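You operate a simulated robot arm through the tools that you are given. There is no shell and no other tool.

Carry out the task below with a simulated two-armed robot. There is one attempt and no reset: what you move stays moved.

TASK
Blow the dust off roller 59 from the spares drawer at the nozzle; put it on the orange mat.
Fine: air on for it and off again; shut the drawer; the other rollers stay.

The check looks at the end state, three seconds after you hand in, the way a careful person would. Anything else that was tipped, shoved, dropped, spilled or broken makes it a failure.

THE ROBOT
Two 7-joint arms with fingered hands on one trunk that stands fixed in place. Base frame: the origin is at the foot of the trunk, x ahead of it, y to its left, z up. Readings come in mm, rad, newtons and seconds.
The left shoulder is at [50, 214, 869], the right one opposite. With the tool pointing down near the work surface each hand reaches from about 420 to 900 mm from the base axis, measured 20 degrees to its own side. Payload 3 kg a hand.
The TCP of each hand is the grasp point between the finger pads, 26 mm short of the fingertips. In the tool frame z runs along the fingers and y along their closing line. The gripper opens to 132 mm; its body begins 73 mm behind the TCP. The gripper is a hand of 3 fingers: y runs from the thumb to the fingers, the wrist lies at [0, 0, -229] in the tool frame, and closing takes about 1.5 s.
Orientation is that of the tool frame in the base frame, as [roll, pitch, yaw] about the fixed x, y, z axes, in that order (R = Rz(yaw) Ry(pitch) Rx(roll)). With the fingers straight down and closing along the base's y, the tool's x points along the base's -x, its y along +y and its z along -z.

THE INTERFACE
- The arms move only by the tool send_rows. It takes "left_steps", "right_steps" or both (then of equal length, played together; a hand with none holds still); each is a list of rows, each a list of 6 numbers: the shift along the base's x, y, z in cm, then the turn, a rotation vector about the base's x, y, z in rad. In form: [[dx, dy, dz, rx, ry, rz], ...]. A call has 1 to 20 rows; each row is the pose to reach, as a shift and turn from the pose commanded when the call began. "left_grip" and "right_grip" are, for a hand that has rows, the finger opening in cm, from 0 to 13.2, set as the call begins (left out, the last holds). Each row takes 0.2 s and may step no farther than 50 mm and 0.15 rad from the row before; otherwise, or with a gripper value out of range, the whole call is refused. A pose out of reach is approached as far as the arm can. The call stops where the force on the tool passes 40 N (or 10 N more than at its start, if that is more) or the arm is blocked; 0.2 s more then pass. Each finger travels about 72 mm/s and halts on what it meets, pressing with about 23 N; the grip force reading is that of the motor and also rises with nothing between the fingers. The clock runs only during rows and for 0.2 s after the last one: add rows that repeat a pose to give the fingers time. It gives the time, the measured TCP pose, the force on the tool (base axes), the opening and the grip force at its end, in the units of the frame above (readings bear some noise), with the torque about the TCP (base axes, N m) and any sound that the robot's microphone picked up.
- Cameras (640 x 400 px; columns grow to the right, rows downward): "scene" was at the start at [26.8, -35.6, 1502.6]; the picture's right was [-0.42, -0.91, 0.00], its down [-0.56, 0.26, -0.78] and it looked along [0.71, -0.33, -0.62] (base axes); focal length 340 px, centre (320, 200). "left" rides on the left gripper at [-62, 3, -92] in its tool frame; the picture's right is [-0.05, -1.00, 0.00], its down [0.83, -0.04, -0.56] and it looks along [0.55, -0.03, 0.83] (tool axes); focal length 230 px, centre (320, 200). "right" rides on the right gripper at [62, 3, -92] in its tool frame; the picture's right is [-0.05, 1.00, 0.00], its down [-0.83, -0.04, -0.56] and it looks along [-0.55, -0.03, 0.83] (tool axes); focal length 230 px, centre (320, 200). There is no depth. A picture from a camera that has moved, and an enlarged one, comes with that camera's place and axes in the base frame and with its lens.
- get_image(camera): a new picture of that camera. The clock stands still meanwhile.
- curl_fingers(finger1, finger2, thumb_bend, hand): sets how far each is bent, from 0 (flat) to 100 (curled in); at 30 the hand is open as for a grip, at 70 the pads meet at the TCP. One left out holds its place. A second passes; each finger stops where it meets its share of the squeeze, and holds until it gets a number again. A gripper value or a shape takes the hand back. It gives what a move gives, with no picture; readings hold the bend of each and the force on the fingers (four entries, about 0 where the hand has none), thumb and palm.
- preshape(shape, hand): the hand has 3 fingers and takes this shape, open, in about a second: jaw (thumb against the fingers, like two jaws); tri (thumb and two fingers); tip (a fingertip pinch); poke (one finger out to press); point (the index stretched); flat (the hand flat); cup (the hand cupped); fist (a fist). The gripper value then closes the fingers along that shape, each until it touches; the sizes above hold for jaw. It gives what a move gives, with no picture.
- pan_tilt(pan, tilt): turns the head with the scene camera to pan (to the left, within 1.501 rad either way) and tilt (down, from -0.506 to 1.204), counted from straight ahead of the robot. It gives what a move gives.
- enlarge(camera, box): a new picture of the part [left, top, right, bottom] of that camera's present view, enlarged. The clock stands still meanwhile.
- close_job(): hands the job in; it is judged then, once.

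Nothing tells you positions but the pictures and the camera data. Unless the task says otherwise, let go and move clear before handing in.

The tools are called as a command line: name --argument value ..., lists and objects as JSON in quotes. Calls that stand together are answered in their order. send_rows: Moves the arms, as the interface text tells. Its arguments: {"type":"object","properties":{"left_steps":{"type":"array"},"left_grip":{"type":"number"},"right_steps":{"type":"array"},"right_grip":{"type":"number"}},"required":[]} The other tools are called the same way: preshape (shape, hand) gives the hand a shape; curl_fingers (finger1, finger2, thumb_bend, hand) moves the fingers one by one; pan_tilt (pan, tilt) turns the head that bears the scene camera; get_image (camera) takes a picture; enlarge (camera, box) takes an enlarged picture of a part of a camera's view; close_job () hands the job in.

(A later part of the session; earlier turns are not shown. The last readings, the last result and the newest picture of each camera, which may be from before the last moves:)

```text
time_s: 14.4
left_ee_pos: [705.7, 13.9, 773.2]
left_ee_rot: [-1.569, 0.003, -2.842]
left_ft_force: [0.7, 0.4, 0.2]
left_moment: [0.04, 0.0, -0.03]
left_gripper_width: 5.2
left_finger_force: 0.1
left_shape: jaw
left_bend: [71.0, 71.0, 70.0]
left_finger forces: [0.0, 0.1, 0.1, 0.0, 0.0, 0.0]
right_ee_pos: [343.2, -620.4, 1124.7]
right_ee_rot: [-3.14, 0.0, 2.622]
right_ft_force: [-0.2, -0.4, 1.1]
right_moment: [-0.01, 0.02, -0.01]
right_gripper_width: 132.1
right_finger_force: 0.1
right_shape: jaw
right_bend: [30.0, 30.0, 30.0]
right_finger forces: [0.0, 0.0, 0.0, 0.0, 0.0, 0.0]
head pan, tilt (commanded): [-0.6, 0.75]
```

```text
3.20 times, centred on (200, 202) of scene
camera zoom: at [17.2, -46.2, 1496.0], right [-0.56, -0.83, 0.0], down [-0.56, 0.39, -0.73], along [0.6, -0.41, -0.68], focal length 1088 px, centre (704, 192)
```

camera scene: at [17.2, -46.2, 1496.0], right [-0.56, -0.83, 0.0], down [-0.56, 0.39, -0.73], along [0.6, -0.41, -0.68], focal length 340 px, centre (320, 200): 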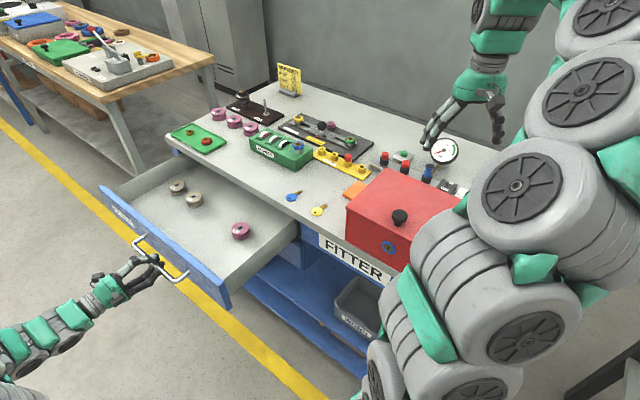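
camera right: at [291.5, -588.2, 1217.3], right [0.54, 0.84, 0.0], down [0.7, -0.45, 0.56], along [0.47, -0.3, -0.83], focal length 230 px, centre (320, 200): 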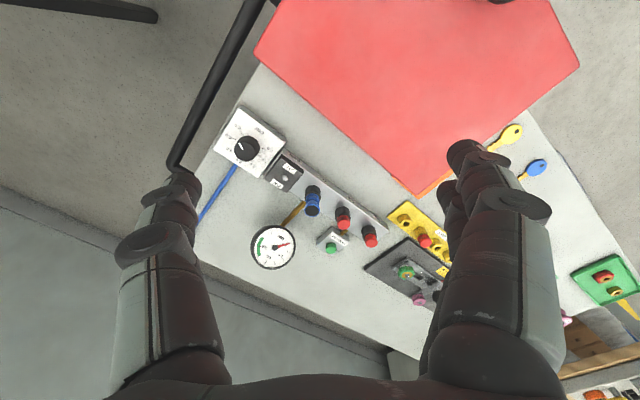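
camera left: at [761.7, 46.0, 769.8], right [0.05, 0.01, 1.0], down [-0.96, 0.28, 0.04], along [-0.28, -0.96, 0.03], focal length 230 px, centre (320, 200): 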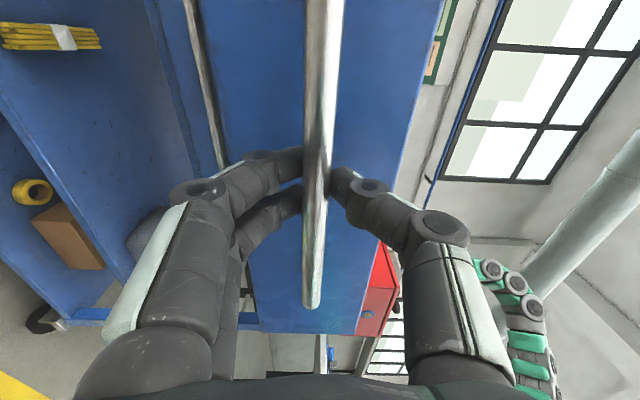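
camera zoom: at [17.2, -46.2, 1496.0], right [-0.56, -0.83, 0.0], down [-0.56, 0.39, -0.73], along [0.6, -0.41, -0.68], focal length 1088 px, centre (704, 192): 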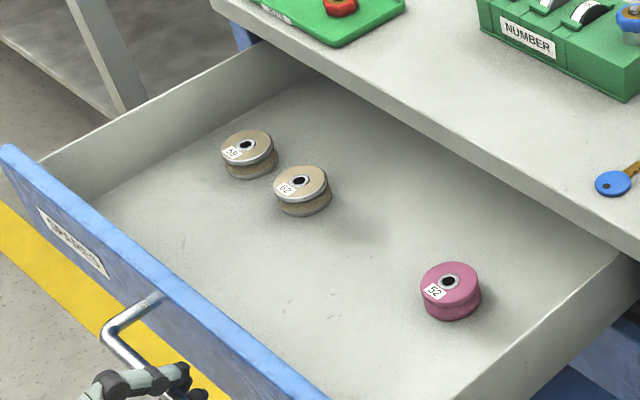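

Roller 59 now sits at roughly (975,-138), about 93 mm clear of the bench edge, but it's a long reach for the right arm. I'll pull the drawer slowly a little farther to shorten that reach.

send_rows --left_steps '[[-0.3, 0.96, 0, 0, 0, 0], [-0.59, 1.91, 0, 0, 0, 0], [-0.89, 2.87, 0, 0, 0, 0], [-1.18, 3.82, 0, 0, 0, 0], [-1.48, 4.78, 0, 0, 0, 0], [-1.77, 5.73, 0, 0, 0, 0]]'

get_image --camera "scene"

preshape --shape "tip" --hand "right"

get_image --camera "right"

```text
time_s: 15.8
left_ee_pos: [686.6, 73.5, 771.3]
left_ee_rot: [-1.571, 0.001, -2.842]
left_ft_force: [0.0, -0.6, 0.1]
left_moment: [0.0, -0.02, -0.03]
left_gripper_width: 5.2
left_finger_force: 0.1
left_shape: jaw
left_bend: [71.0, 71.0, 70.0]
left_finger forces: [0.1, 0.0, 0.0, 0.0, 0.1, 0.1]
right_ee_pos: [342.9, -619.2, 1125.4]
right_ee_rot: [3.141, -0.001, 2.622]
right_ft_force: [-0.8, -0.1, -0.3]
right_moment: [-0.01, 0.0, 0.01]
right_gripper_width: 132.1
right_finger_force: 0.1
right_shape: jaw
right_bend: [30.0, 30.0, 30.0]
right_finger forces: [0.0, 0.1, 0.0, 0.0, 0.0, 0.0]
head pan, tilt (commanded): [-0.6, 0.75]
```

```text
taken
camera scene: at [17.2, -46.2, 1496.0], right [-0.56, -0.83, 0.0], down [-0.56, 0.39, -0.73], along [0.6, -0.41, -0.68], focal length 340 px, centre (320, 200)
```

scene: 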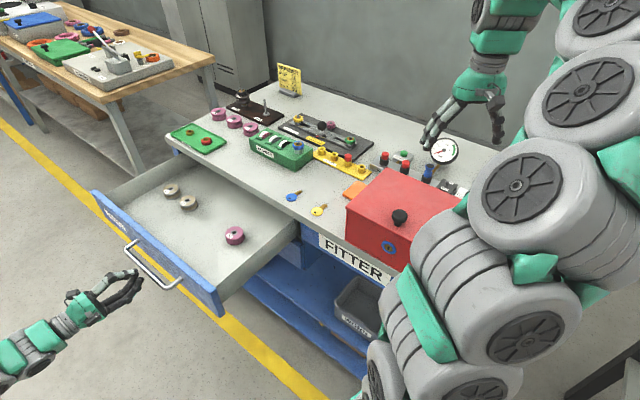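

```text
time_s: 16.7
left_ee_pos: [687.8, 72.2, 771.2]
left_ee_rot: [-1.57, 0.001, -2.842]
left_ft_force: [0.0, -0.3, -1.6]
left_moment: [-0.01, 0.0, -0.02]
left_gripper_width: 5.1
left_finger_force: 0.0
left_shape: jaw
left_bend: [71.0, 71.0, 70.0]
left_finger forces: [0.0, 0.0, 0.0, 0.0, 0.0, 0.0]
right_ee_pos: [342.5, -620.0, 1123.8]
right_ee_rot: [3.141, 0.0, 2.621]
right_ft_force: [0.3, 0.1, 0.1]
right_moment: [0.0, -0.01, 0.02]
right_gripper_width: 131.8
right_finger_force: 0.1
right_shape: tip
right_bend: [30.0, 30.0, 30.0]
right_finger forces: [0.1, 0.0, 0.0, 0.0, 0.0, 0.1]
head pan, tilt (commanded): [-0.6, 0.75]
```

```text
taken
camera right: at [291.4, -587.6, 1217.6], right [0.54, 0.84, 0.0], down [0.7, -0.45, 0.56], along [0.47, -0.3, -0.83], focal length 230 px, centre (320, 200)
```

right: 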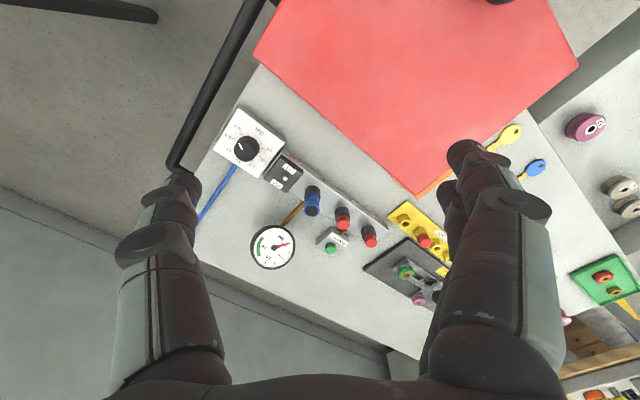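

The drawer reached its stop and the left hand slid off the handle cleanly; the drawer stays open. I'll zoom in from both cameras to triangulate the rollers and drawer floor.

enlarge --camera "right" --box '[540, 90, 640, 240]'

enlarge --camera "scene" --box '[80, 150, 260, 262]'

enlarge --camera "scene" --box '[140, 165, 220, 215]'

```text
2.67 times, centred on (590, 165) of right
camera zoom: at [291.4, -587.6, 1217.6], right [0.54, 0.84, 0.0], down [0.7, -0.45, 0.56], along [0.47, -0.3, -0.83], focal length 614 px, centre (-400, 293)
```

zoom: 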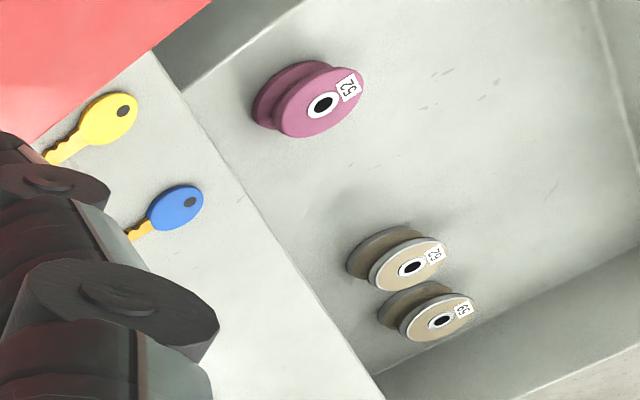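

```text
3.56 times, centred on (170, 206) of scene
camera zoom: at [17.2, -46.2, 1496.0], right [-0.56, -0.83, 0.0], down [-0.56, 0.39, -0.73], along [0.6, -0.41, -0.68], focal length 1208 px, centre (853, 179)
```

zoom: 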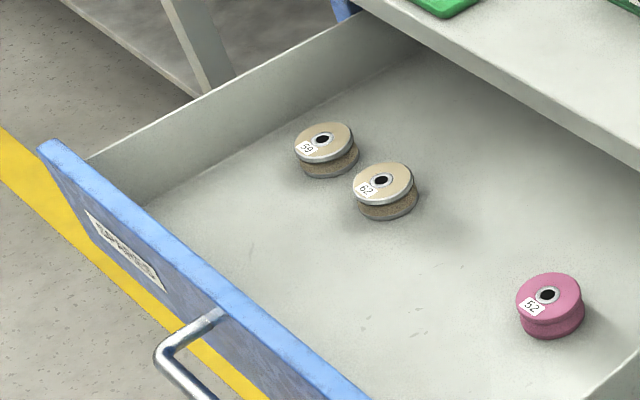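

```text
8.00 times, centred on (180, 190) of scene
camera zoom: at [17.2, -46.2, 1496.0], right [-0.56, -0.83, 0.0], down [-0.56, 0.39, -0.73], along [0.6, -0.41, -0.68], focal length 2719 px, centre (1440, 280)
```

zoom: 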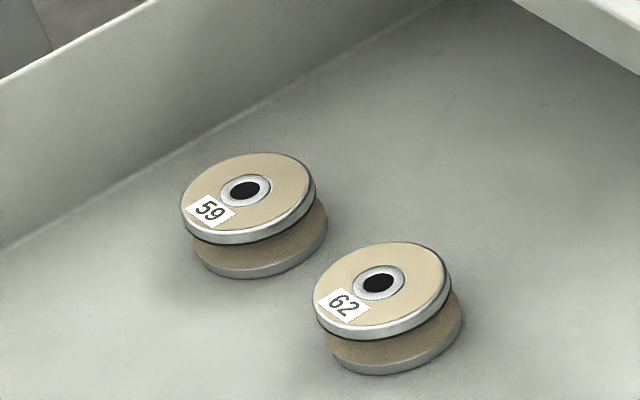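

Roller 59's top centre triangulates to about (989,-117,762), Ø≈56 mm, height ≈26 mm, drawer floor z≈736 — a stretch for the right arm, so I'll need a tilted, thumb-plus-one-finger pinch. I'll back the left hand off a little and test which right finger is the near one by curling it.

send_rows --left_steps '[[-0.9, 2.9, 0, 0, 0, 0], [-1.8, 5.8, 0, 0, 0, 0], [-3, 9.5, 0, 0, 0, 0]]'

preshape --shape "jaw" --hand "right"

curl_fingers --hand "right" --finger1 100

get_image --camera "right"

get_image --camera "scene"

```text
time_s: 17.5
left_ee_pos: [655.6, 168.1, 774.6]
left_ee_rot: [-1.57, 0.002, -2.842]
left_ft_force: [-0.3, -0.3, 0.1]
left_moment: [0.01, 0.0, 0.02]
left_gripper_width: 5.2
left_finger_force: 0.0
left_shape: jaw
left_bend: [71.0, 71.0, 70.0]
left_finger forces: [0.0, 0.0, 0.0, 0.0, 0.1, 0.0]
right_ee_pos: [342.1, -620.7, 1124.7]
right_ee_rot: [3.141, 0.002, 2.62]
right_ft_force: [0.8, -0.9, 0.9]
right_moment: [-0.03, -0.01, 0.02]
right_gripper_width: 131.9
right_finger_force: 0.0
right_shape: tip
right_bend: [30.0, 30.0, 30.0]
right_finger forces: [0.1, 0.0, 0.0, 0.0, 0.0, 0.0]
head pan, tilt (commanded): [-0.6, 0.75]
```

```text
time_s: 18.4
left_ee_pos: [656.4, 169.4, 774.7]
left_ee_rot: [-1.571, 0.002, -2.843]
left_ft_force: [-0.1, 0.4, 0.4]
left_moment: [-0.02, 0.03, 0.0]
left_gripper_width: 5.2
left_finger_force: 0.1
left_shape: jaw
left_bend: [71.0, 71.0, 70.0]
left_finger forces: [0.0, 0.0, 0.0, 0.1, 0.1, 0.1]
right_ee_pos: [342.2, -620.3, 1124.5]
right_ee_rot: [3.141, -0.002, 2.622]
right_ft_force: [0.1, -0.5, 0.0]
right_moment: [0.0, 0.02, 0.03]
right_gripper_width: 131.8
right_finger_force: 0.2
right_shape: jaw
right_bend: [30.0, 30.0, 30.0]
right_finger forces: [0.0, 0.1, 0.1, 0.1, 0.0, 0.0]
head pan, tilt (commanded): [-0.6, 0.75]
```

```text
time_s: 19.4
left_ee_pos: [655.9, 168.3, 773.5]
left_ee_rot: [-1.572, 0.0, -2.842]
left_ft_force: [-0.2, -0.2, 0.4]
left_moment: [0.03, -0.01, -0.01]
left_gripper_width: 5.2
left_finger_force: 0.1
left_shape: jaw
left_bend: [71.0, 71.0, 70.0]
left_finger forces: [0.1, 0.1, 0.0, 0.0, 0.1, 0.1]
right_ee_pos: [342.7, -620.4, 1124.6]
right_ee_rot: [-3.141, 0.0, 2.62]
right_ft_force: [-0.7, -0.5, -0.3]
right_moment: [0.02, 0.02, -0.01]
right_gripper_width: 57.7
right_finger_force: 0.0
right_shape: fingers
right_bend: [100.0, 30.0, 30.0]
right_finger forces: [0.0, 0.0, 0.0, 0.0, 0.0, 0.0]
head pan, tilt (commanded): [-0.6, 0.75]
```

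```text
taken
camera right: at [291.4, -587.6, 1217.6], right [0.54, 0.84, 0.0], down [0.7, -0.45, 0.56], along [0.47, -0.3, -0.83], focal length 230 px, centre (320, 200)
```

right: 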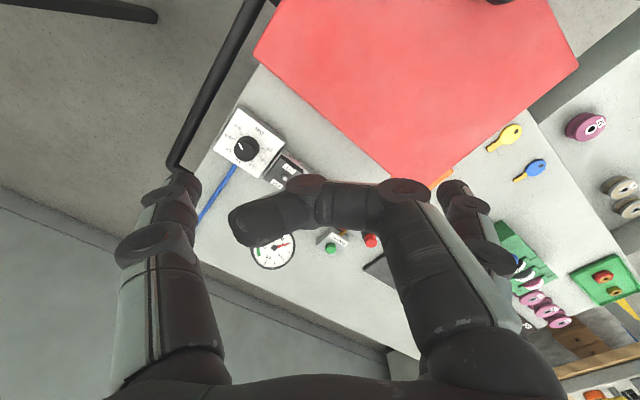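

```text
taken
camera scene: at [17.2, -46.2, 1496.0], right [-0.56, -0.83, 0.0], down [-0.56, 0.39, -0.73], along [0.6, -0.41, -0.68], focal length 340 px, centre (320, 200)
```

scene: 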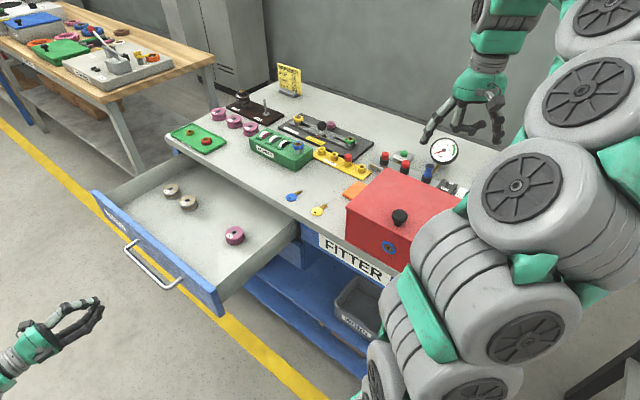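

finger1 is the near (x+) finger. Now I'll test what the "tip" pinch looks like when it closes, still in free air.

preshape --shape "tip" --hand "right"

send_rows --right_steps '[[0, 0, 0, 0, 0, 0], [0, 0, 0, 0, 0, 0], [0, 0, 0, 0, 0, 0], [0, 0, 0, 0, 0, 0], [0, 0, 0, 0, 0, 0], [0, 0, 0, 0, 0, 0]]' --right_grip 4.5

get_image --camera "right"

enlarge --camera "scene" --box '[400, 40, 540, 150]'

```text
time_s: 20.3
left_ee_pos: [655.8, 169.6, 774.2]
left_ee_rot: [-1.571, 0.0, -2.843]
left_ft_force: [-0.2, -0.7, -0.1]
left_moment: [0.02, 0.01, 0.04]
left_gripper_width: 4.9
left_finger_force: 0.1
left_shape: jaw
left_bend: [71.0, 71.0, 70.0]
left_finger forces: [0.0, 0.0, 0.0, 0.0, 0.0, 0.1]
right_ee_pos: [341.4, -620.9, 1125.1]
right_ee_rot: [-3.14, -0.001, 2.62]
right_ft_force: [0.8, 0.2, 0.2]
right_moment: [-0.02, 0.03, -0.06]
right_gripper_width: 132.1
right_finger_force: 0.0
right_shape: tip
right_bend: [30.0, 30.0, 30.0]
right_finger forces: [0.0, 0.0, 0.1, 0.0, 0.0, 0.0]
head pan, tilt (commanded): [-0.6, 0.75]
```

```text
time_s: 21.7
left_ee_pos: [656.5, 168.4, 774.1]
left_ee_rot: [-1.57, 0.003, -2.842]
left_ft_force: [-0.2, 0.6, 0.0]
left_moment: [0.01, -0.01, -0.01]
left_gripper_width: 4.9
left_finger_force: 0.1
left_shape: jaw
left_bend: [71.0, 71.0, 70.0]
left_finger forces: [0.0, 0.0, 0.0, 0.1, 0.1, 0.0]
right_ee_pos: [342.1, -620.5, 1124.9]
right_ee_rot: [-3.141, 0.0, 2.62]
right_ft_force: [0.9, -0.1, 0.2]
right_moment: [-0.02, 0.0, 0.0]
right_gripper_width: 45.5
right_finger_force: 0.1
right_shape: tip
right_bend: [73.0, 73.0, 70.0]
right_finger forces: [0.1, 0.1, 0.1, 0.1, 0.0, 0.0]
head pan, tilt (commanded): [-0.6, 0.75]
```

```text
taken
camera right: at [291.4, -587.6, 1217.6], right [0.54, 0.84, 0.0], down [0.7, -0.45, 0.56], along [0.47, -0.3, -0.83], focal length 230 px, centre (320, 200)
```

right: 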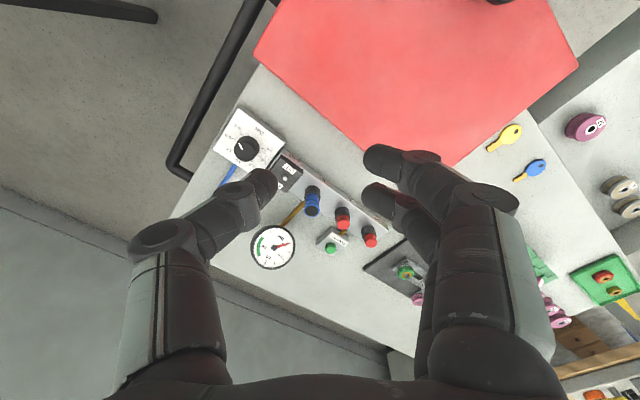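

```text
3.64 times, centred on (470, 95) of scene
camera zoom: at [17.2, -46.2, 1496.0], right [-0.56, -0.83, 0.0], down [-0.56, 0.39, -0.73], along [0.6, -0.41, -0.68], focal length 1236 px, centre (-226, 582)
```

zoom: 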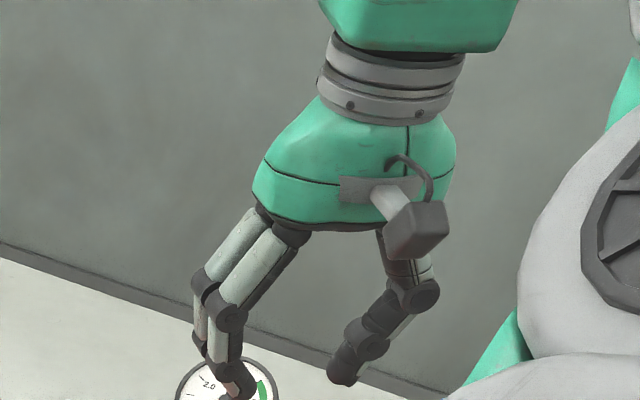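

The tip shape also moves both fingers, so I'll use finger-by-finger control for the pinch. I'll set thumb and finger1 near the contact width for the roller with finger2 held open, and measure where the tips are.

curl_fingers --hand "right" --finger1 53 --finger2 30 --thumb_bend 53

enlarge --camera "scene" --box '[400, 40, 540, 150]'

get_image --camera "right"

```text
time_s: 22.7
left_ee_pos: [655.7, 168.0, 774.5]
left_ee_rot: [-1.569, 0.001, -2.842]
left_ft_force: [0.5, 0.4, -0.9]
left_moment: [-0.05, 0.02, 0.02]
left_gripper_width: 5.0
left_finger_force: 0.0
left_shape: jaw
left_bend: [71.0, 71.0, 70.0]
left_finger forces: [0.0, 0.0, 0.0, 0.1, 0.1, 0.1]
right_ee_pos: [342.5, -619.9, 1124.6]
right_ee_rot: [3.141, -0.001, 2.622]
right_ft_force: [0.4, -0.4, 0.2]
right_moment: [-0.01, 0.01, 0.02]
right_gripper_width: 57.3
right_finger_force: 0.1
right_shape: fingers
right_bend: [53.0, 30.0, 53.0]
right_finger forces: [0.1, 0.1, 0.0, 0.0, 0.1, 0.1]
head pan, tilt (commanded): [-0.6, 0.75]
```

```text
3.64 times, centred on (470, 95) of scene
camera zoom: at [17.2, -46.2, 1496.0], right [-0.56, -0.83, 0.0], down [-0.56, 0.39, -0.73], along [0.6, -0.41, -0.68], focal length 1236 px, centre (-226, 582)
```

zoom: 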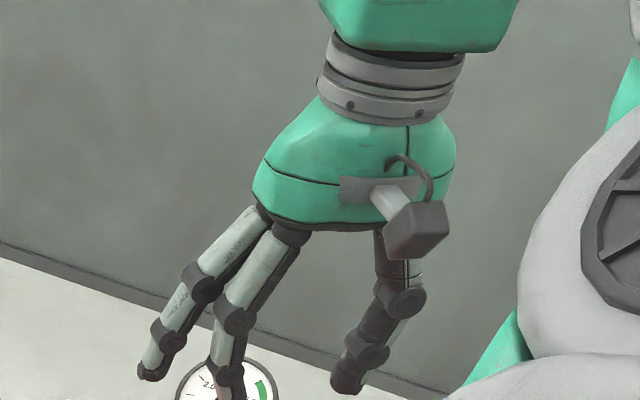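

```text
taken
camera right: at [291.4, -587.6, 1217.6], right [0.54, 0.84, 0.0], down [0.7, -0.45, 0.56], along [0.47, -0.3, -0.83], focal length 230 px, centre (320, 200)
```

right: 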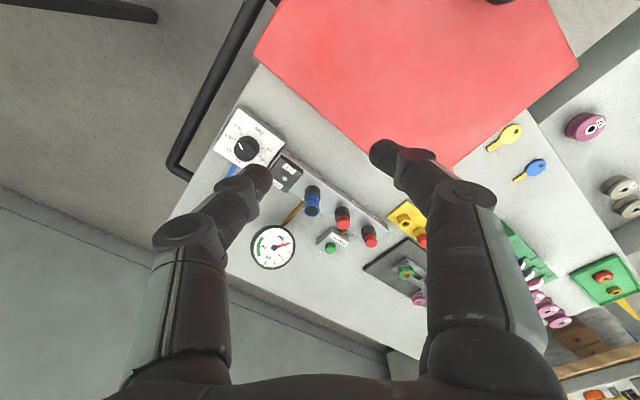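

With thumb and finger1 at bend 53 the tips sit about 33 mm to each side, as modelled. I'll now swing the right hand over toward the drawer (well above the bench), yawing it so the thumb–finger1 line will be level after a 34° outward tilt.

send_rows --right_steps '[[2.87, 3, -0.28, 0, 0, 0.06], [5.73, 6, -0.56, 0, 0, 0.12], [8.6, 9, -0.83, 0, 0, 0.18], [11.47, 12, -1.1, 0, 0, 0.24], [14.33, 15, -1.4, 0, 0, 0.3], [17.2, 18, -1.7, 0, 0, 0.36], [20.07, 21, -2, 0, 0, 0.381], [22.93, 24, -2.3, 0, 0, 0.381], [25.8, 27, -2.5, 0, 0, 0.381]]'

curl_fingers --hand "right" --finger1 42 --finger2 30 --thumb_bend 42

get_image --camera "scene"

```text
time_s: 24.7
left_ee_pos: [655.5, 169.1, 773.9]
left_ee_rot: [-1.571, 0.0, -2.841]
left_ft_force: [0.0, -0.6, -0.6]
left_moment: [-0.01, 0.03, 0.03]
left_gripper_width: 5.0
left_finger_force: 0.1
left_shape: jaw
left_bend: [71.0, 71.0, 70.0]
left_finger forces: [0.0, 0.0, 0.1, 0.0, 0.0, 0.0]
right_ee_pos: [598.8, -350.6, 1096.7]
right_ee_rot: [3.141, 0.0, 3.003]
right_ft_force: [0.1, 0.3, -0.3]
right_moment: [-0.04, -0.01, -0.01]
right_gripper_width: 57.0
right_finger_force: 0.1
right_shape: fingers
right_bend: [53.0, 30.0, 53.0]
right_finger forces: [0.0, 0.1, 0.0, 0.0, 0.0, 0.0]
head pan, tilt (commanded): [-0.6, 0.75]
```

```text
time_s: 25.7
left_ee_pos: [655.9, 167.9, 774.0]
left_ee_rot: [-1.571, 0.004, -2.842]
left_ft_force: [0.3, 0.7, -0.2]
left_moment: [0.0, 0.02, -0.04]
left_gripper_width: 5.0
left_finger_force: 0.1
left_shape: jaw
left_bend: [71.0, 71.0, 70.0]
left_finger forces: [0.1, 0.0, 0.0, 0.1, 0.1, 0.1]
right_ee_pos: [597.8, -350.8, 1098.0]
right_ee_rot: [-3.14, -0.001, 3.003]
right_ft_force: [0.2, 0.2, -0.3]
right_moment: [-0.01, 0.0, -0.02]
right_gripper_width: 94.2
right_finger_force: 0.1
right_shape: fingers
right_bend: [42.0, 30.0, 42.0]
right_finger forces: [0.1, 0.0, 0.0, 0.1, 0.0, 0.1]
head pan, tilt (commanded): [-0.6, 0.75]
```

```text
taken
camera scene: at [17.2, -46.2, 1496.0], right [-0.56, -0.83, 0.0], down [-0.56, 0.39, -0.73], along [0.6, -0.41, -0.68], focal length 340 px, centre (320, 200)
```

scene: 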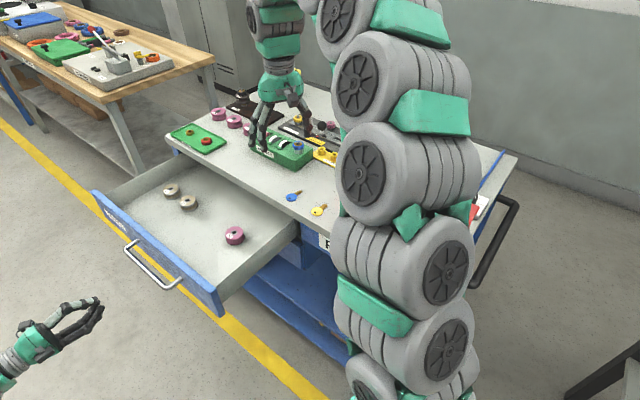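

The right hand is over the bench, clear of everything. Next it tilts 34° outward and moves above the drawer.

send_rows --right_steps '[[2.8, 2.45, -1.97, 0.0103, -0.0983, 0], [5.6, 4.9, -3.93, 0.0207, -0.1967, 0], [8.4, 7.37, -5.9, 0.031, -0.295, 0], [11.2, 9.8, -7.87, 0.0413, -0.3933, 0], [13.9, 12.3, -9.83, 0.0517, -0.4917, 0], [16.7, 14.7, -11.8, 0.062, -0.59, 0], [19.5, 17.2, -13.8, 0.062, -0.59, 0], [22.3, 19.6, -15.7, 0.062, -0.59, 0], [25.1, 22.1, -17.7, 0.062, -0.59, 0], [25.1, 22.1, -17.7, 0.062, -0.59, 0]]'

get_image --camera "scene"

get_image --camera "right"

```text
time_s: 27.9
left_ee_pos: [655.5, 168.1, 775.0]
left_ee_rot: [-1.569, 0.003, -2.839]
left_ft_force: [0.2, 0.1, -0.1]
left_moment: [-0.03, 0.01, 0.03]
left_gripper_width: 5.0
left_finger_force: 0.1
left_shape: jaw
left_bend: [71.0, 71.0, 70.0]
left_finger forces: [0.0, 0.1, 0.0, 0.0, 0.0, 0.0]
right_ee_pos: [851.1, -127.9, 921.0]
right_ee_rot: [2.98, 0.572, 2.953]
right_ft_force: [-0.2, 0.8, 0.1]
right_moment: [0.02, 0.0, -0.02]
right_gripper_width: 94.3
right_finger_force: 0.1
right_shape: fingers
right_bend: [42.0, 30.0, 42.0]
right_finger forces: [0.0, 0.0, 0.0, 0.0, 0.0, 0.0]
head pan, tilt (commanded): [-0.6, 0.75]
```

```text
taken
camera scene: at [17.2, -46.2, 1496.0], right [-0.56, -0.83, 0.0], down [-0.56, 0.39, -0.73], along [0.6, -0.41, -0.68], focal length 340 px, centre (320, 200)
```

scene: 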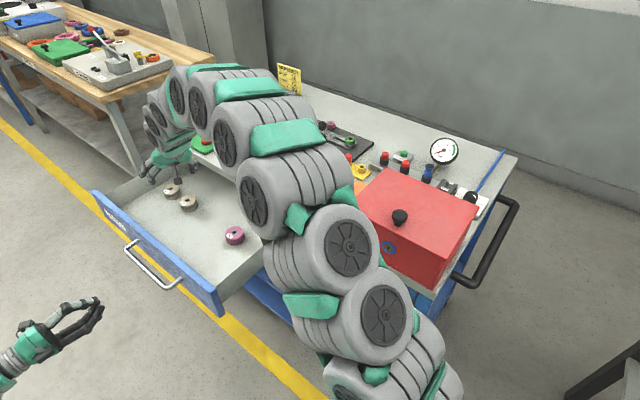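

```text
taken
camera right: at [750.4, -122.3, 965.4], right [0.14, 0.98, 0.16], down [0.37, -0.21, 0.9], along [0.92, -0.07, -0.39], focal length 230 px, centre (320, 200)
```

right: 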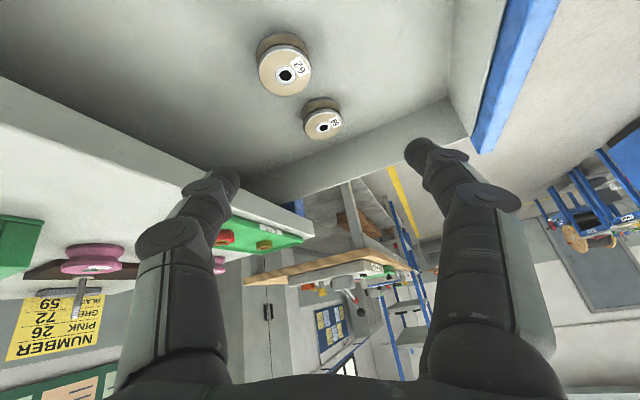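

The arm reached the tilted pose; from the right camera, roller 59 lies ahead at about (989,-118) and 62 nearer. I'll take close-ups to refine the target and check nothing on the bench was brushed by the arm.

enlarge --camera "right" --box '[240, 20, 400, 145]'

enlarge --camera "scene" --box '[90, 60, 330, 220]'

```text
3.20 times, centred on (320, 82) of right
camera zoom: at [750.4, -122.3, 965.4], right [0.14, 0.98, 0.16], down [0.37, -0.21, 0.9], along [0.92, -0.07, -0.39], focal length 736 px, centre (320, 576)
```

zoom: 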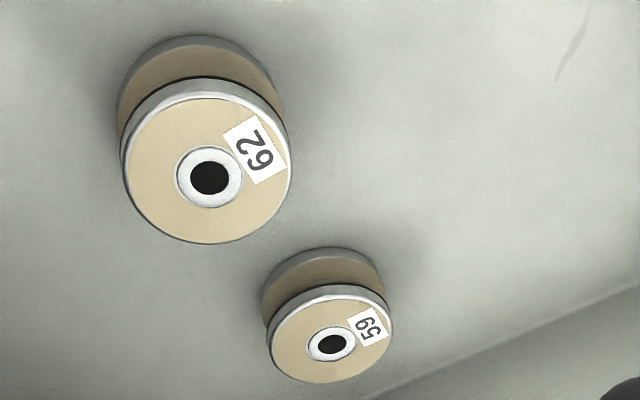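

```text
2.50 times, centred on (210, 140) of scene
camera zoom: at [17.2, -46.2, 1496.0], right [-0.56, -0.83, 0.0], down [-0.56, 0.39, -0.73], along [0.6, -0.41, -0.68], focal length 850 px, centre (595, 350)
```

zoom: 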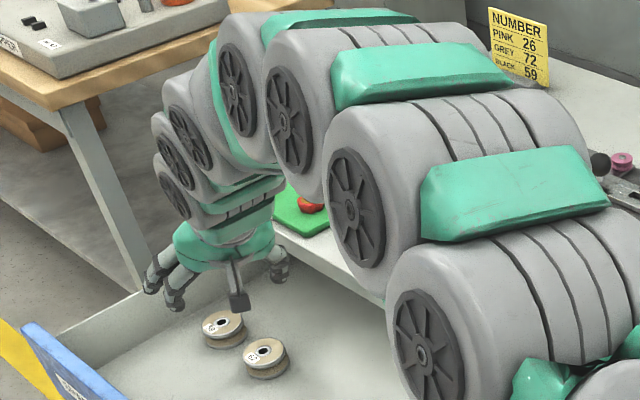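

Roller 59 is confirmed at about (990,-118). I'll move to 100 mm back from it along the tool axis.

send_rows --right_steps '[[2.7, 0.14, -2.4, 0, 0, 0], [5.4, 0.28, -4.8, 0, 0, 0], [8.1, 0.42, -7.13, 0, 0, 0], [8.1, 0.42, -7.13, 0, 0, 0]]'

get_image --camera "right"

enlarge --camera "scene" --box '[90, 60, 330, 220]'

```text
time_s: 28.9
left_ee_pos: [656.0, 167.9, 774.2]
left_ee_rot: [-1.571, 0.002, -2.842]
left_ft_force: [-0.3, -0.1, 0.9]
left_moment: [-0.02, 0.02, 0.03]
left_gripper_width: 5.1
left_finger_force: 0.0
left_shape: jaw
left_bend: [71.0, 71.0, 70.0]
left_finger forces: [0.0, 0.1, 0.0, 0.0, 0.1, 0.1]
right_ee_pos: [931.4, -125.6, 849.1]
right_ee_rot: [2.979, 0.575, 2.953]
right_ft_force: [-0.3, -0.1, -0.2]
right_moment: [0.01, -0.03, 0.0]
right_gripper_width: 94.1
right_finger_force: 0.1
right_shape: fingers
right_bend: [42.0, 30.0, 42.0]
right_finger forces: [0.0, 0.0, 0.0, 0.0, 0.0, 0.0]
head pan, tilt (commanded): [-0.6, 0.75]
```

```text
taken
camera right: at [830.2, -118.1, 894.0], right [0.14, 0.98, 0.16], down [0.37, -0.21, 0.91], along [0.92, -0.07, -0.39], focal length 230 px, centre (320, 200)
```

right: 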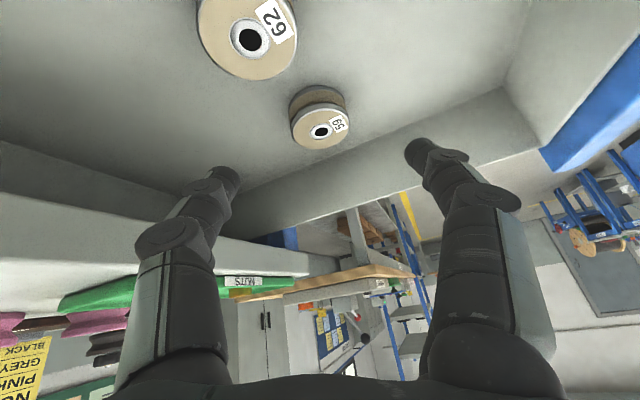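

```text
2.50 times, centred on (210, 140) of scene
camera zoom: at [17.2, -46.2, 1496.0], right [-0.56, -0.83, 0.0], down [-0.56, 0.39, -0.73], along [0.6, -0.41, -0.68], focal length 850 px, centre (595, 350)
```

zoom: 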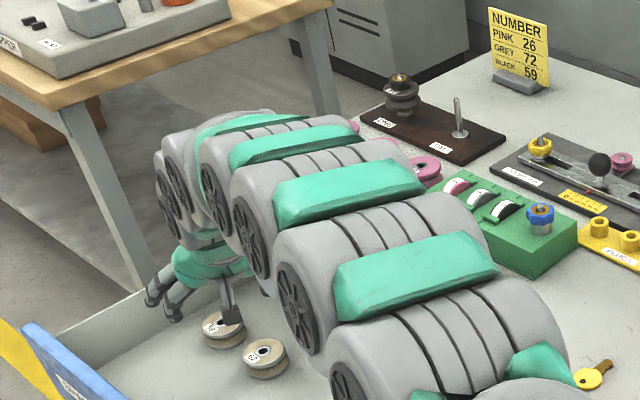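

Everything on the bench is still in place and the roller is where expected. I'll go in 60 mm along the tool axis, then look again.

send_rows --right_steps '[[1.11, 0.12, -1.66, 0, 0, 0], [2.22, 0.23, -3.32, 0, 0, 0], [3.34, 0.35, -4.97, 0, 0, 0], [3.34, 0.35, -4.97, 0, 0, 0]]'

get_image --camera "right"

enlarge --camera "scene" --box '[130, 140, 230, 210]'

```text
time_s: 29.9
left_ee_pos: [656.0, 168.1, 774.2]
left_ee_rot: [-1.571, 0.001, -2.842]
left_ft_force: [-0.2, -1.0, -0.1]
left_moment: [0.0, 0.03, 0.01]
left_gripper_width: 5.3
left_finger_force: 0.0
left_shape: jaw
left_bend: [71.0, 71.0, 70.0]
left_finger forces: [0.1, 0.0, 0.0, 0.1, 0.0, 0.0]
right_ee_pos: [965.9, -122.6, 800.0]
right_ee_rot: [2.978, 0.573, 2.956]
right_ft_force: [0.5, 0.0, 0.0]
right_moment: [-0.01, 0.03, 0.01]
right_gripper_width: 94.0
right_finger_force: 0.0
right_shape: fingers
right_bend: [42.0, 30.0, 42.0]
right_finger forces: [0.1, 0.0, 0.0, 0.0, 0.0, 0.0]
head pan, tilt (commanded): [-0.6, 0.75]
```

```text
taken
camera right: at [864.9, -114.9, 844.9], right [0.14, 0.98, 0.16], down [0.37, -0.21, 0.9], along [0.92, -0.07, -0.39], focal length 230 px, centre (320, 200)
```

right: 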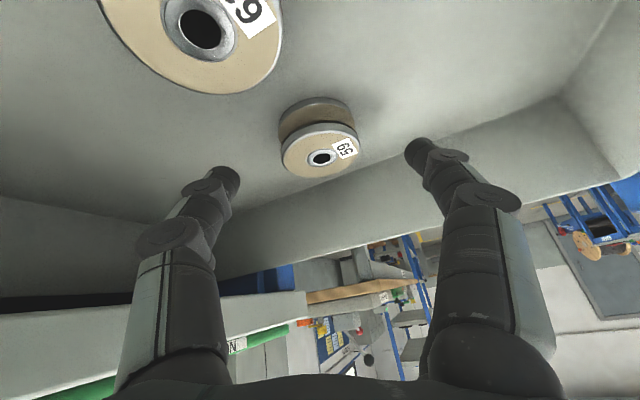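

```text
5.71 times, centred on (180, 175) of scene
camera zoom: at [17.2, -46.2, 1496.0], right [-0.56, -0.83, 0.0], down [-0.56, 0.39, -0.73], along [0.6, -0.41, -0.68], focal length 1942 px, centre (1120, 343)
```

zoom: 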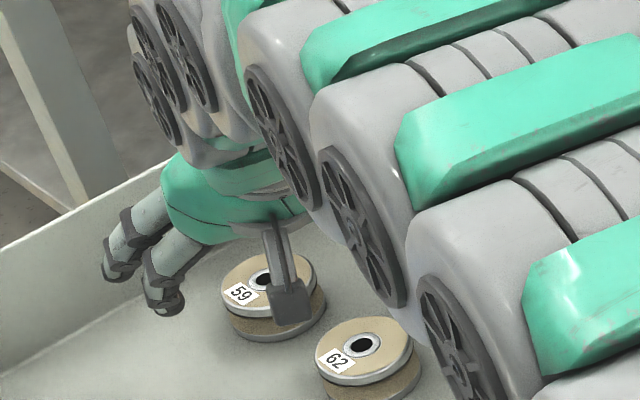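

The pinch is well centred on roller 59. I'll go the last ~38 mm slowly.

send_rows --right_steps '[[0.56, 0.06, -0.83, 0, 0, 0], [1.11, 0.12, -1.66, 0, 0, 0], [1.67, 0.17, -2.49, 0, 0, 0], [2.1, 0.22, -3.13, 0, 0, 0], [2.1, 0.22, -3.13, 0, 0, 0]]'

get_image --camera "right"

enlarge --camera "scene" --box '[130, 140, 230, 210]'

```text
time_s: 31.1
left_ee_pos: [655.2, 169.0, 774.2]
left_ee_rot: [-1.572, 0.002, -2.842]
left_ft_force: [0.1, -0.8, -0.8]
left_moment: [0.05, 0.02, -0.01]
left_gripper_width: 5.1
left_finger_force: 0.0
left_shape: jaw
left_bend: [71.0, 71.0, 70.0]
left_finger forces: [0.0, 0.0, 0.1, 0.1, 0.0, 0.1]
right_ee_pos: [986.7, -121.1, 771.7]
right_ee_rot: [2.98, 0.577, 2.954]
right_ft_force: [0.3, 0.0, 13.1]
right_moment: [-0.79, -0.11, 0.04]
right_gripper_width: 95.5
right_finger_force: 6.7
right_shape: fingers
right_bend: [42.0, 30.0, 42.0]
right_finger forces: [0.0, 0.1, 0.0, 0.0, 12.8, 0.0]
head pan, tilt (commanded): [-0.6, 0.75]
```

```text
taken
camera right: at [886.2, -113.8, 815.6], right [0.14, 0.98, 0.16], down [0.37, -0.21, 0.91], along [0.92, -0.07, -0.39], focal length 230 px, centre (320, 200)
```

right: 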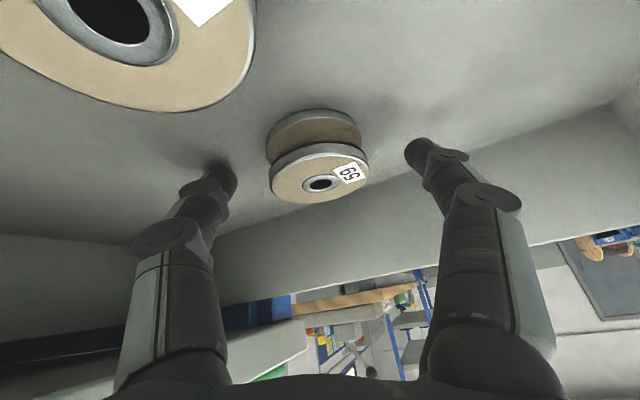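

```text
5.71 times, centred on (180, 175) of scene
camera zoom: at [16.9, -46.2, 1496.0], right [-0.56, -0.83, 0.0], down [-0.56, 0.39, -0.73], along [0.6, -0.41, -0.68], focal length 1942 px, centre (1120, 343)
```

zoom: 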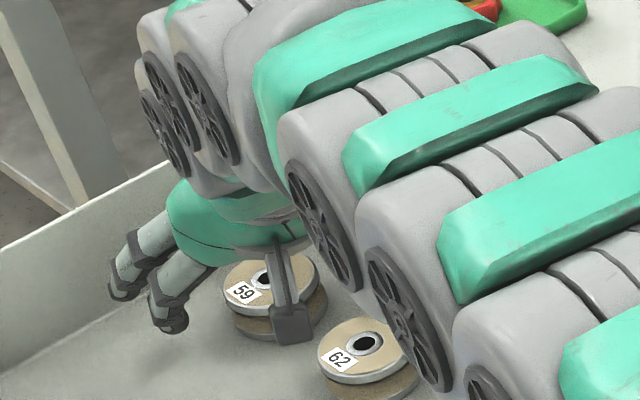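

The thumb tip touched the drawer floor lightly (13 N) with the roller centred between the tips. I'll lift about 5 mm and close thumb and finger1 on the roller.

send_rows --right_steps '[[0, 0, 0.3, 0, 0, 0], [0, 0, 0.55, 0, 0, 0], [0, 0, 0.55, 0, 0, 0]]'

curl_fingers --hand "right" --finger1 55 --thumb_bend 55

get_image --camera "right"

enlarge --camera "scene" --box '[130, 140, 230, 210]'

```text
time_s: 31.9
left_ee_pos: [654.9, 168.7, 774.4]
left_ee_rot: [-1.57, 0.001, -2.841]
left_ft_force: [-0.4, -0.7, 0.1]
left_moment: [0.0, 0.02, -0.02]
left_gripper_width: 5.3
left_finger_force: 0.0
left_shape: jaw
left_bend: [71.0, 71.0, 70.0]
left_finger forces: [0.0, 0.0, 0.1, 0.0, 0.0, 0.0]
right_ee_pos: [985.0, -120.1, 774.3]
right_ee_rot: [2.979, 0.571, 2.952]
right_ft_force: [1.0, -0.1, 0.4]
right_moment: [0.01, 0.01, 0.01]
right_gripper_width: 94.8
right_finger_force: 0.0
right_shape: fingers
right_bend: [42.0, 30.0, 42.0]
right_finger forces: [0.0, 0.0, 0.1, 0.0, 0.0, 0.1]
head pan, tilt (commanded): [-0.6, 0.75]
```

```text
time_s: 32.9
left_ee_pos: [655.1, 167.9, 773.8]
left_ee_rot: [-1.572, 0.002, -2.841]
left_ft_force: [-0.1, -0.7, 0.0]
left_moment: [0.0, -0.05, -0.04]
left_gripper_width: 5.2
left_finger_force: 0.1
left_shape: jaw
left_bend: [71.0, 71.0, 70.0]
left_finger forces: [0.1, 0.0, 0.1, 0.0, 0.0, 0.1]
right_ee_pos: [985.5, -120.4, 774.4]
right_ee_rot: [2.98, 0.573, 2.953]
right_ft_force: [0.3, 0.4, -0.5]
right_moment: [-0.01, -0.01, 0.01]
right_gripper_width: 52.6
right_finger_force: 0.1
right_shape: fingers
right_bend: [54.0, 30.0, 55.0]
right_finger forces: [0.4, 0.1, 0.0, 0.1, 0.0, 0.0]
head pan, tilt (commanded): [-0.6, 0.75]
```

```text
taken
camera right: at [885.1, -113.5, 819.5], right [0.14, 0.98, 0.16], down [0.37, -0.21, 0.91], along [0.92, -0.07, -0.39], focal length 230 px, centre (320, 200)
```

right: 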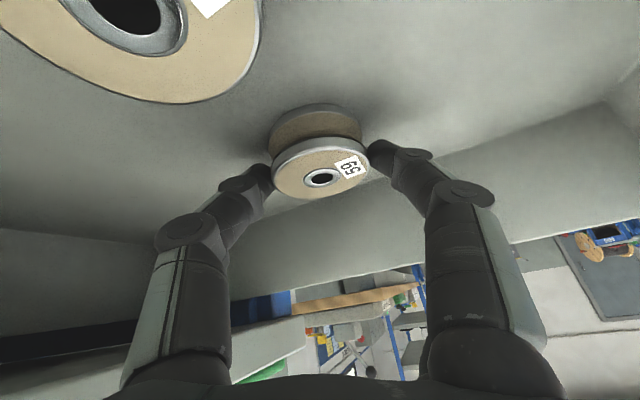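

```text
5.71 times, centred on (180, 175) of scene
camera zoom: at [17.2, -46.2, 1496.0], right [-0.56, -0.83, 0.0], down [-0.56, 0.39, -0.73], along [0.6, -0.41, -0.68], focal length 1942 px, centre (1120, 343)
```

zoom: 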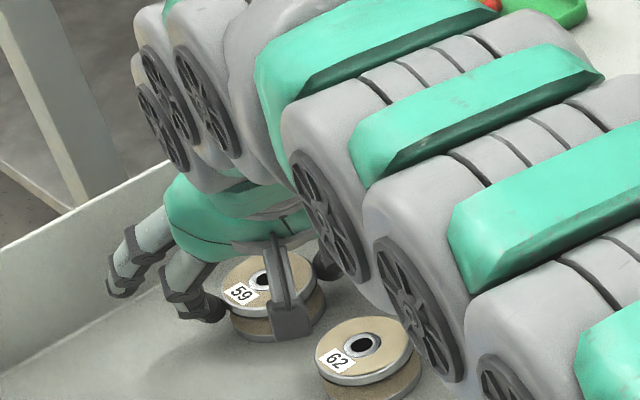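

Both tips are just touching the roller's rim/groove on opposite sides. Now I squeeze.

curl_fingers --hand "right" --finger1 70 --thumb_bend 70

get_image --camera "right"

enlarge --camera "right" --box '[220, 80, 420, 230]'

enlarge --camera "scene" --box '[130, 140, 230, 210]'

```text
time_s: 33.9
left_ee_pos: [655.7, 169.2, 774.8]
left_ee_rot: [-1.57, 0.002, -2.841]
left_ft_force: [0.2, -0.6, -0.4]
left_moment: [-0.02, 0.02, 0.0]
left_gripper_width: 5.1
left_finger_force: 0.1
left_shape: jaw
left_bend: [71.0, 71.0, 70.0]
left_finger forces: [0.1, 0.0, 0.0, 0.0, 0.0, 0.0]
right_ee_pos: [987.0, -120.0, 774.9]
right_ee_rot: [2.978, 0.573, 2.955]
right_ft_force: [0.9, -0.4, -1.9]
right_moment: [-0.02, -0.01, -0.01]
right_gripper_width: 46.8
right_finger_force: 10.1
right_shape: fingers
right_bend: [52.0, 30.0, 65.0]
right_finger forces: [11.0, 0.1, 0.0, 0.1, 10.5, 0.1]
head pan, tilt (commanded): [-0.6, 0.75]
```

```text
taken
camera right: at [885.1, -113.5, 819.4], right [0.14, 0.98, 0.16], down [0.37, -0.21, 0.9], along [0.92, -0.07, -0.39], focal length 230 px, centre (320, 200)
```

right: 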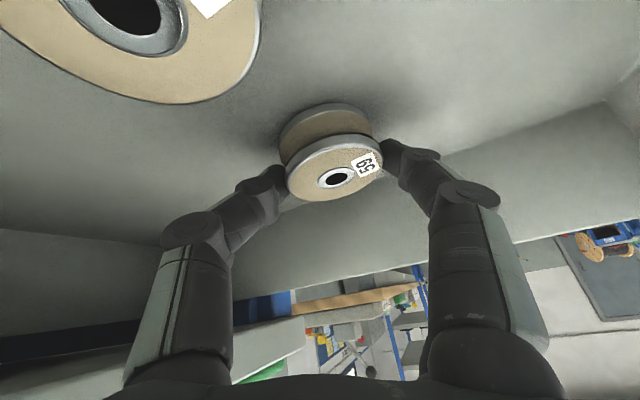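

```text
2.67 times, centred on (320, 155) of right
camera zoom: at [885.1, -113.5, 819.4], right [0.14, 0.98, 0.16], down [0.37, -0.21, 0.9], along [0.92, -0.07, -0.39], focal length 614 px, centre (320, 320)
```

zoom: 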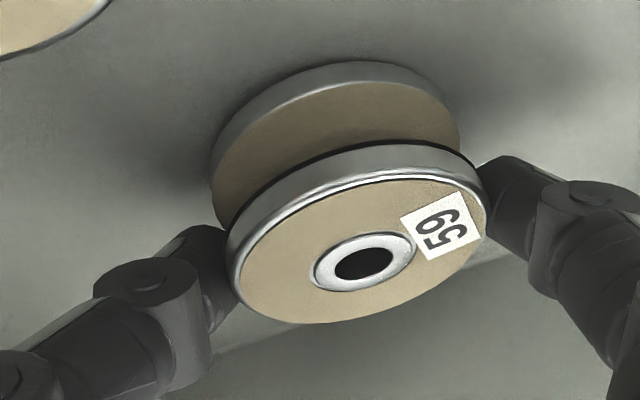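

```text
5.71 times, centred on (180, 175) of scene
camera zoom: at [17.2, -46.2, 1496.0], right [-0.56, -0.83, 0.0], down [-0.56, 0.39, -0.73], along [0.6, -0.41, -0.68], focal length 1942 px, centre (1120, 343)
```

zoom: 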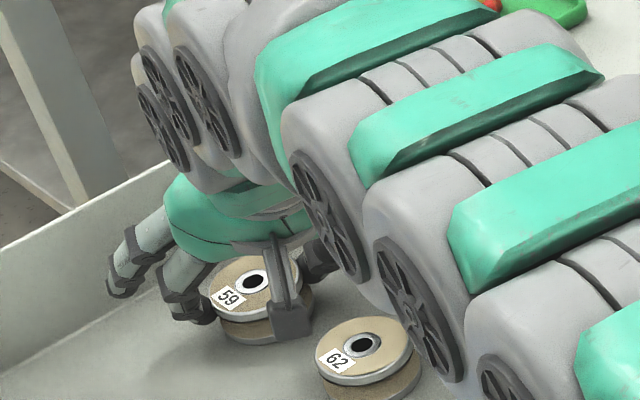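

The roller is gripped (about 11 N each side, roughly 2 N weight carried). I'll lift straight up 40 mm gently and check that it holds.

send_rows --right_steps '[[0, 0, 0.7, 0, 0, 0], [0, 0, 1.4, 0, 0, 0], [0, 0, 2.2, 0, 0, 0], [0, 0, 3.1, 0, 0, 0], [0, 0, 4.0, 0, 0, 0]]'

get_image --camera "right"

enlarge --camera "scene" --box '[130, 140, 230, 210]'

```text
time_s: 35.1
left_ee_pos: [655.1, 168.7, 774.3]
left_ee_rot: [-1.57, 0.001, -2.841]
left_ft_force: [-0.2, 0.2, -0.4]
left_moment: [0.02, 0.0, 0.01]
left_gripper_width: 5.1
left_finger_force: 0.1
left_shape: jaw
left_bend: [71.0, 71.0, 70.0]
left_finger forces: [0.0, 0.1, 0.0, 0.1, 0.0, 0.0]
right_ee_pos: [986.7, -120.5, 813.9]
right_ee_rot: [2.979, 0.572, 2.952]
right_ft_force: [-0.5, -0.2, -2.7]
right_moment: [-0.03, 0.01, 0.0]
right_gripper_width: 46.7
right_finger_force: 11.2
right_shape: fingers
right_bend: [52.0, 30.0, 65.0]
right_finger forces: [11.2, 0.0, 0.1, 0.0, 10.4, 0.0]
head pan, tilt (commanded): [-0.6, 0.75]
```

```text
taken
camera right: at [886.1, -113.8, 858.5], right [0.14, 0.98, 0.16], down [0.37, -0.21, 0.91], along [0.92, -0.07, -0.39], focal length 230 px, centre (320, 200)
```

right: 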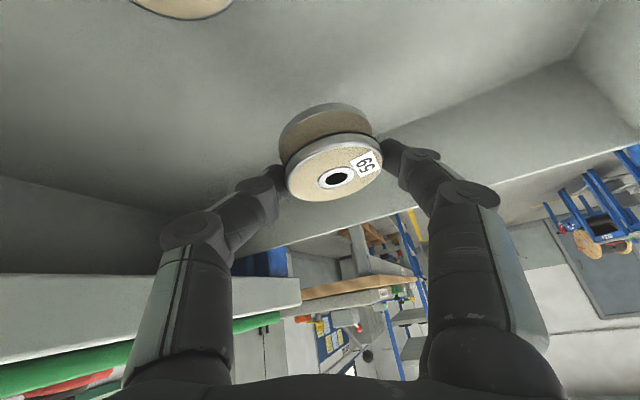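

```text
5.71 times, centred on (180, 175) of scene
camera zoom: at [17.2, -46.2, 1496.0], right [-0.56, -0.83, 0.0], down [-0.56, 0.39, -0.73], along [0.6, -0.41, -0.68], focal length 1942 px, centre (1120, 343)
```

zoom: 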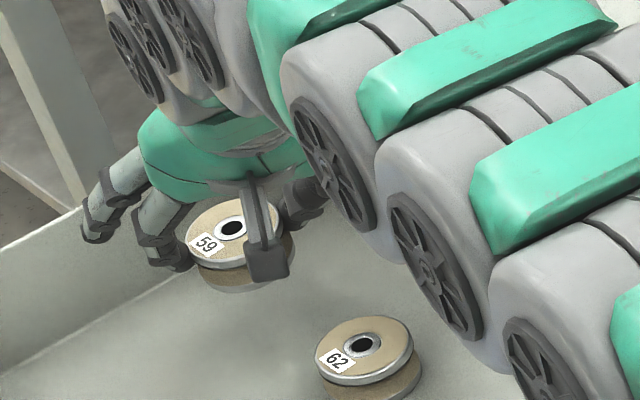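

Roller 59 is lifted and held; 62 and 52 stay put. I'll draw the hand back and up out of the drawer.

send_rows --right_steps '[[-1.8, -0.15, 2.4, 0, 0, 0], [-3.8, -0.3, 5.0, 0, 0, 0], [-6.2, -0.5, 7.6, 0, 0, 0], [-8.6, -0.7, 10.2, 0, 0, 0], [-11.0, -0.85, 12.6, 0, 0, 0], [-13.5, -1.0, 14.7, 0, 0, 0]]'

get_image --camera "right"

get_image --camera "scene"

```text
time_s: 36.5
left_ee_pos: [655.6, 167.7, 773.8]
left_ee_rot: [-1.569, 0.002, -2.841]
left_ft_force: [-1.0, 0.4, 0.1]
left_moment: [0.01, 0.01, -0.01]
left_gripper_width: 5.0
left_finger_force: 0.0
left_shape: jaw
left_bend: [71.0, 71.0, 70.0]
left_finger forces: [0.1, 0.0, 0.0, 0.0, 0.1, 0.0]
right_ee_pos: [850.0, -130.5, 962.6]
right_ee_rot: [2.98, 0.57, 2.952]
right_ft_force: [0.6, 0.7, -1.7]
right_moment: [0.0, 0.0, -0.02]
right_gripper_width: 46.5
right_finger_force: 10.8
right_shape: fingers
right_bend: [52.0, 30.0, 65.0]
right_finger forces: [11.1, 0.0, 0.0, 0.0, 10.3, 0.0]
head pan, tilt (commanded): [-0.6, 0.75]
```

```text
taken
camera right: at [749.3, -123.9, 1006.5], right [0.14, 0.98, 0.16], down [0.37, -0.21, 0.9], along [0.92, -0.07, -0.39], focal length 230 px, centre (320, 200)
```

right: 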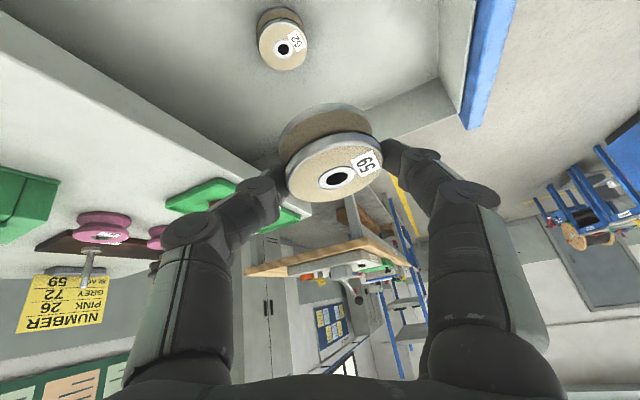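

```text
taken
camera scene: at [17.1, -46.2, 1496.0], right [-0.57, -0.82, 0.0], down [-0.56, 0.39, -0.73], along [0.6, -0.41, -0.68], focal length 340 px, centre (320, 200)
```

scene: 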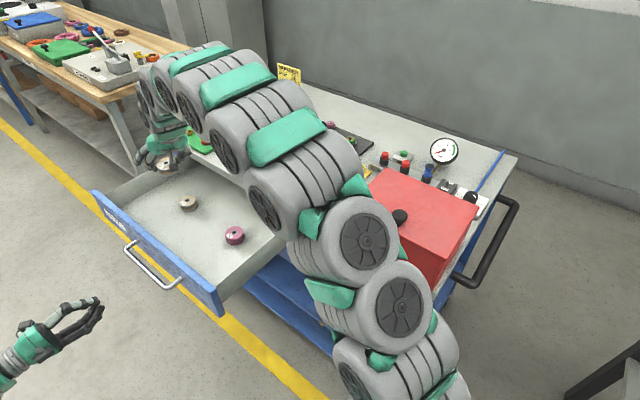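

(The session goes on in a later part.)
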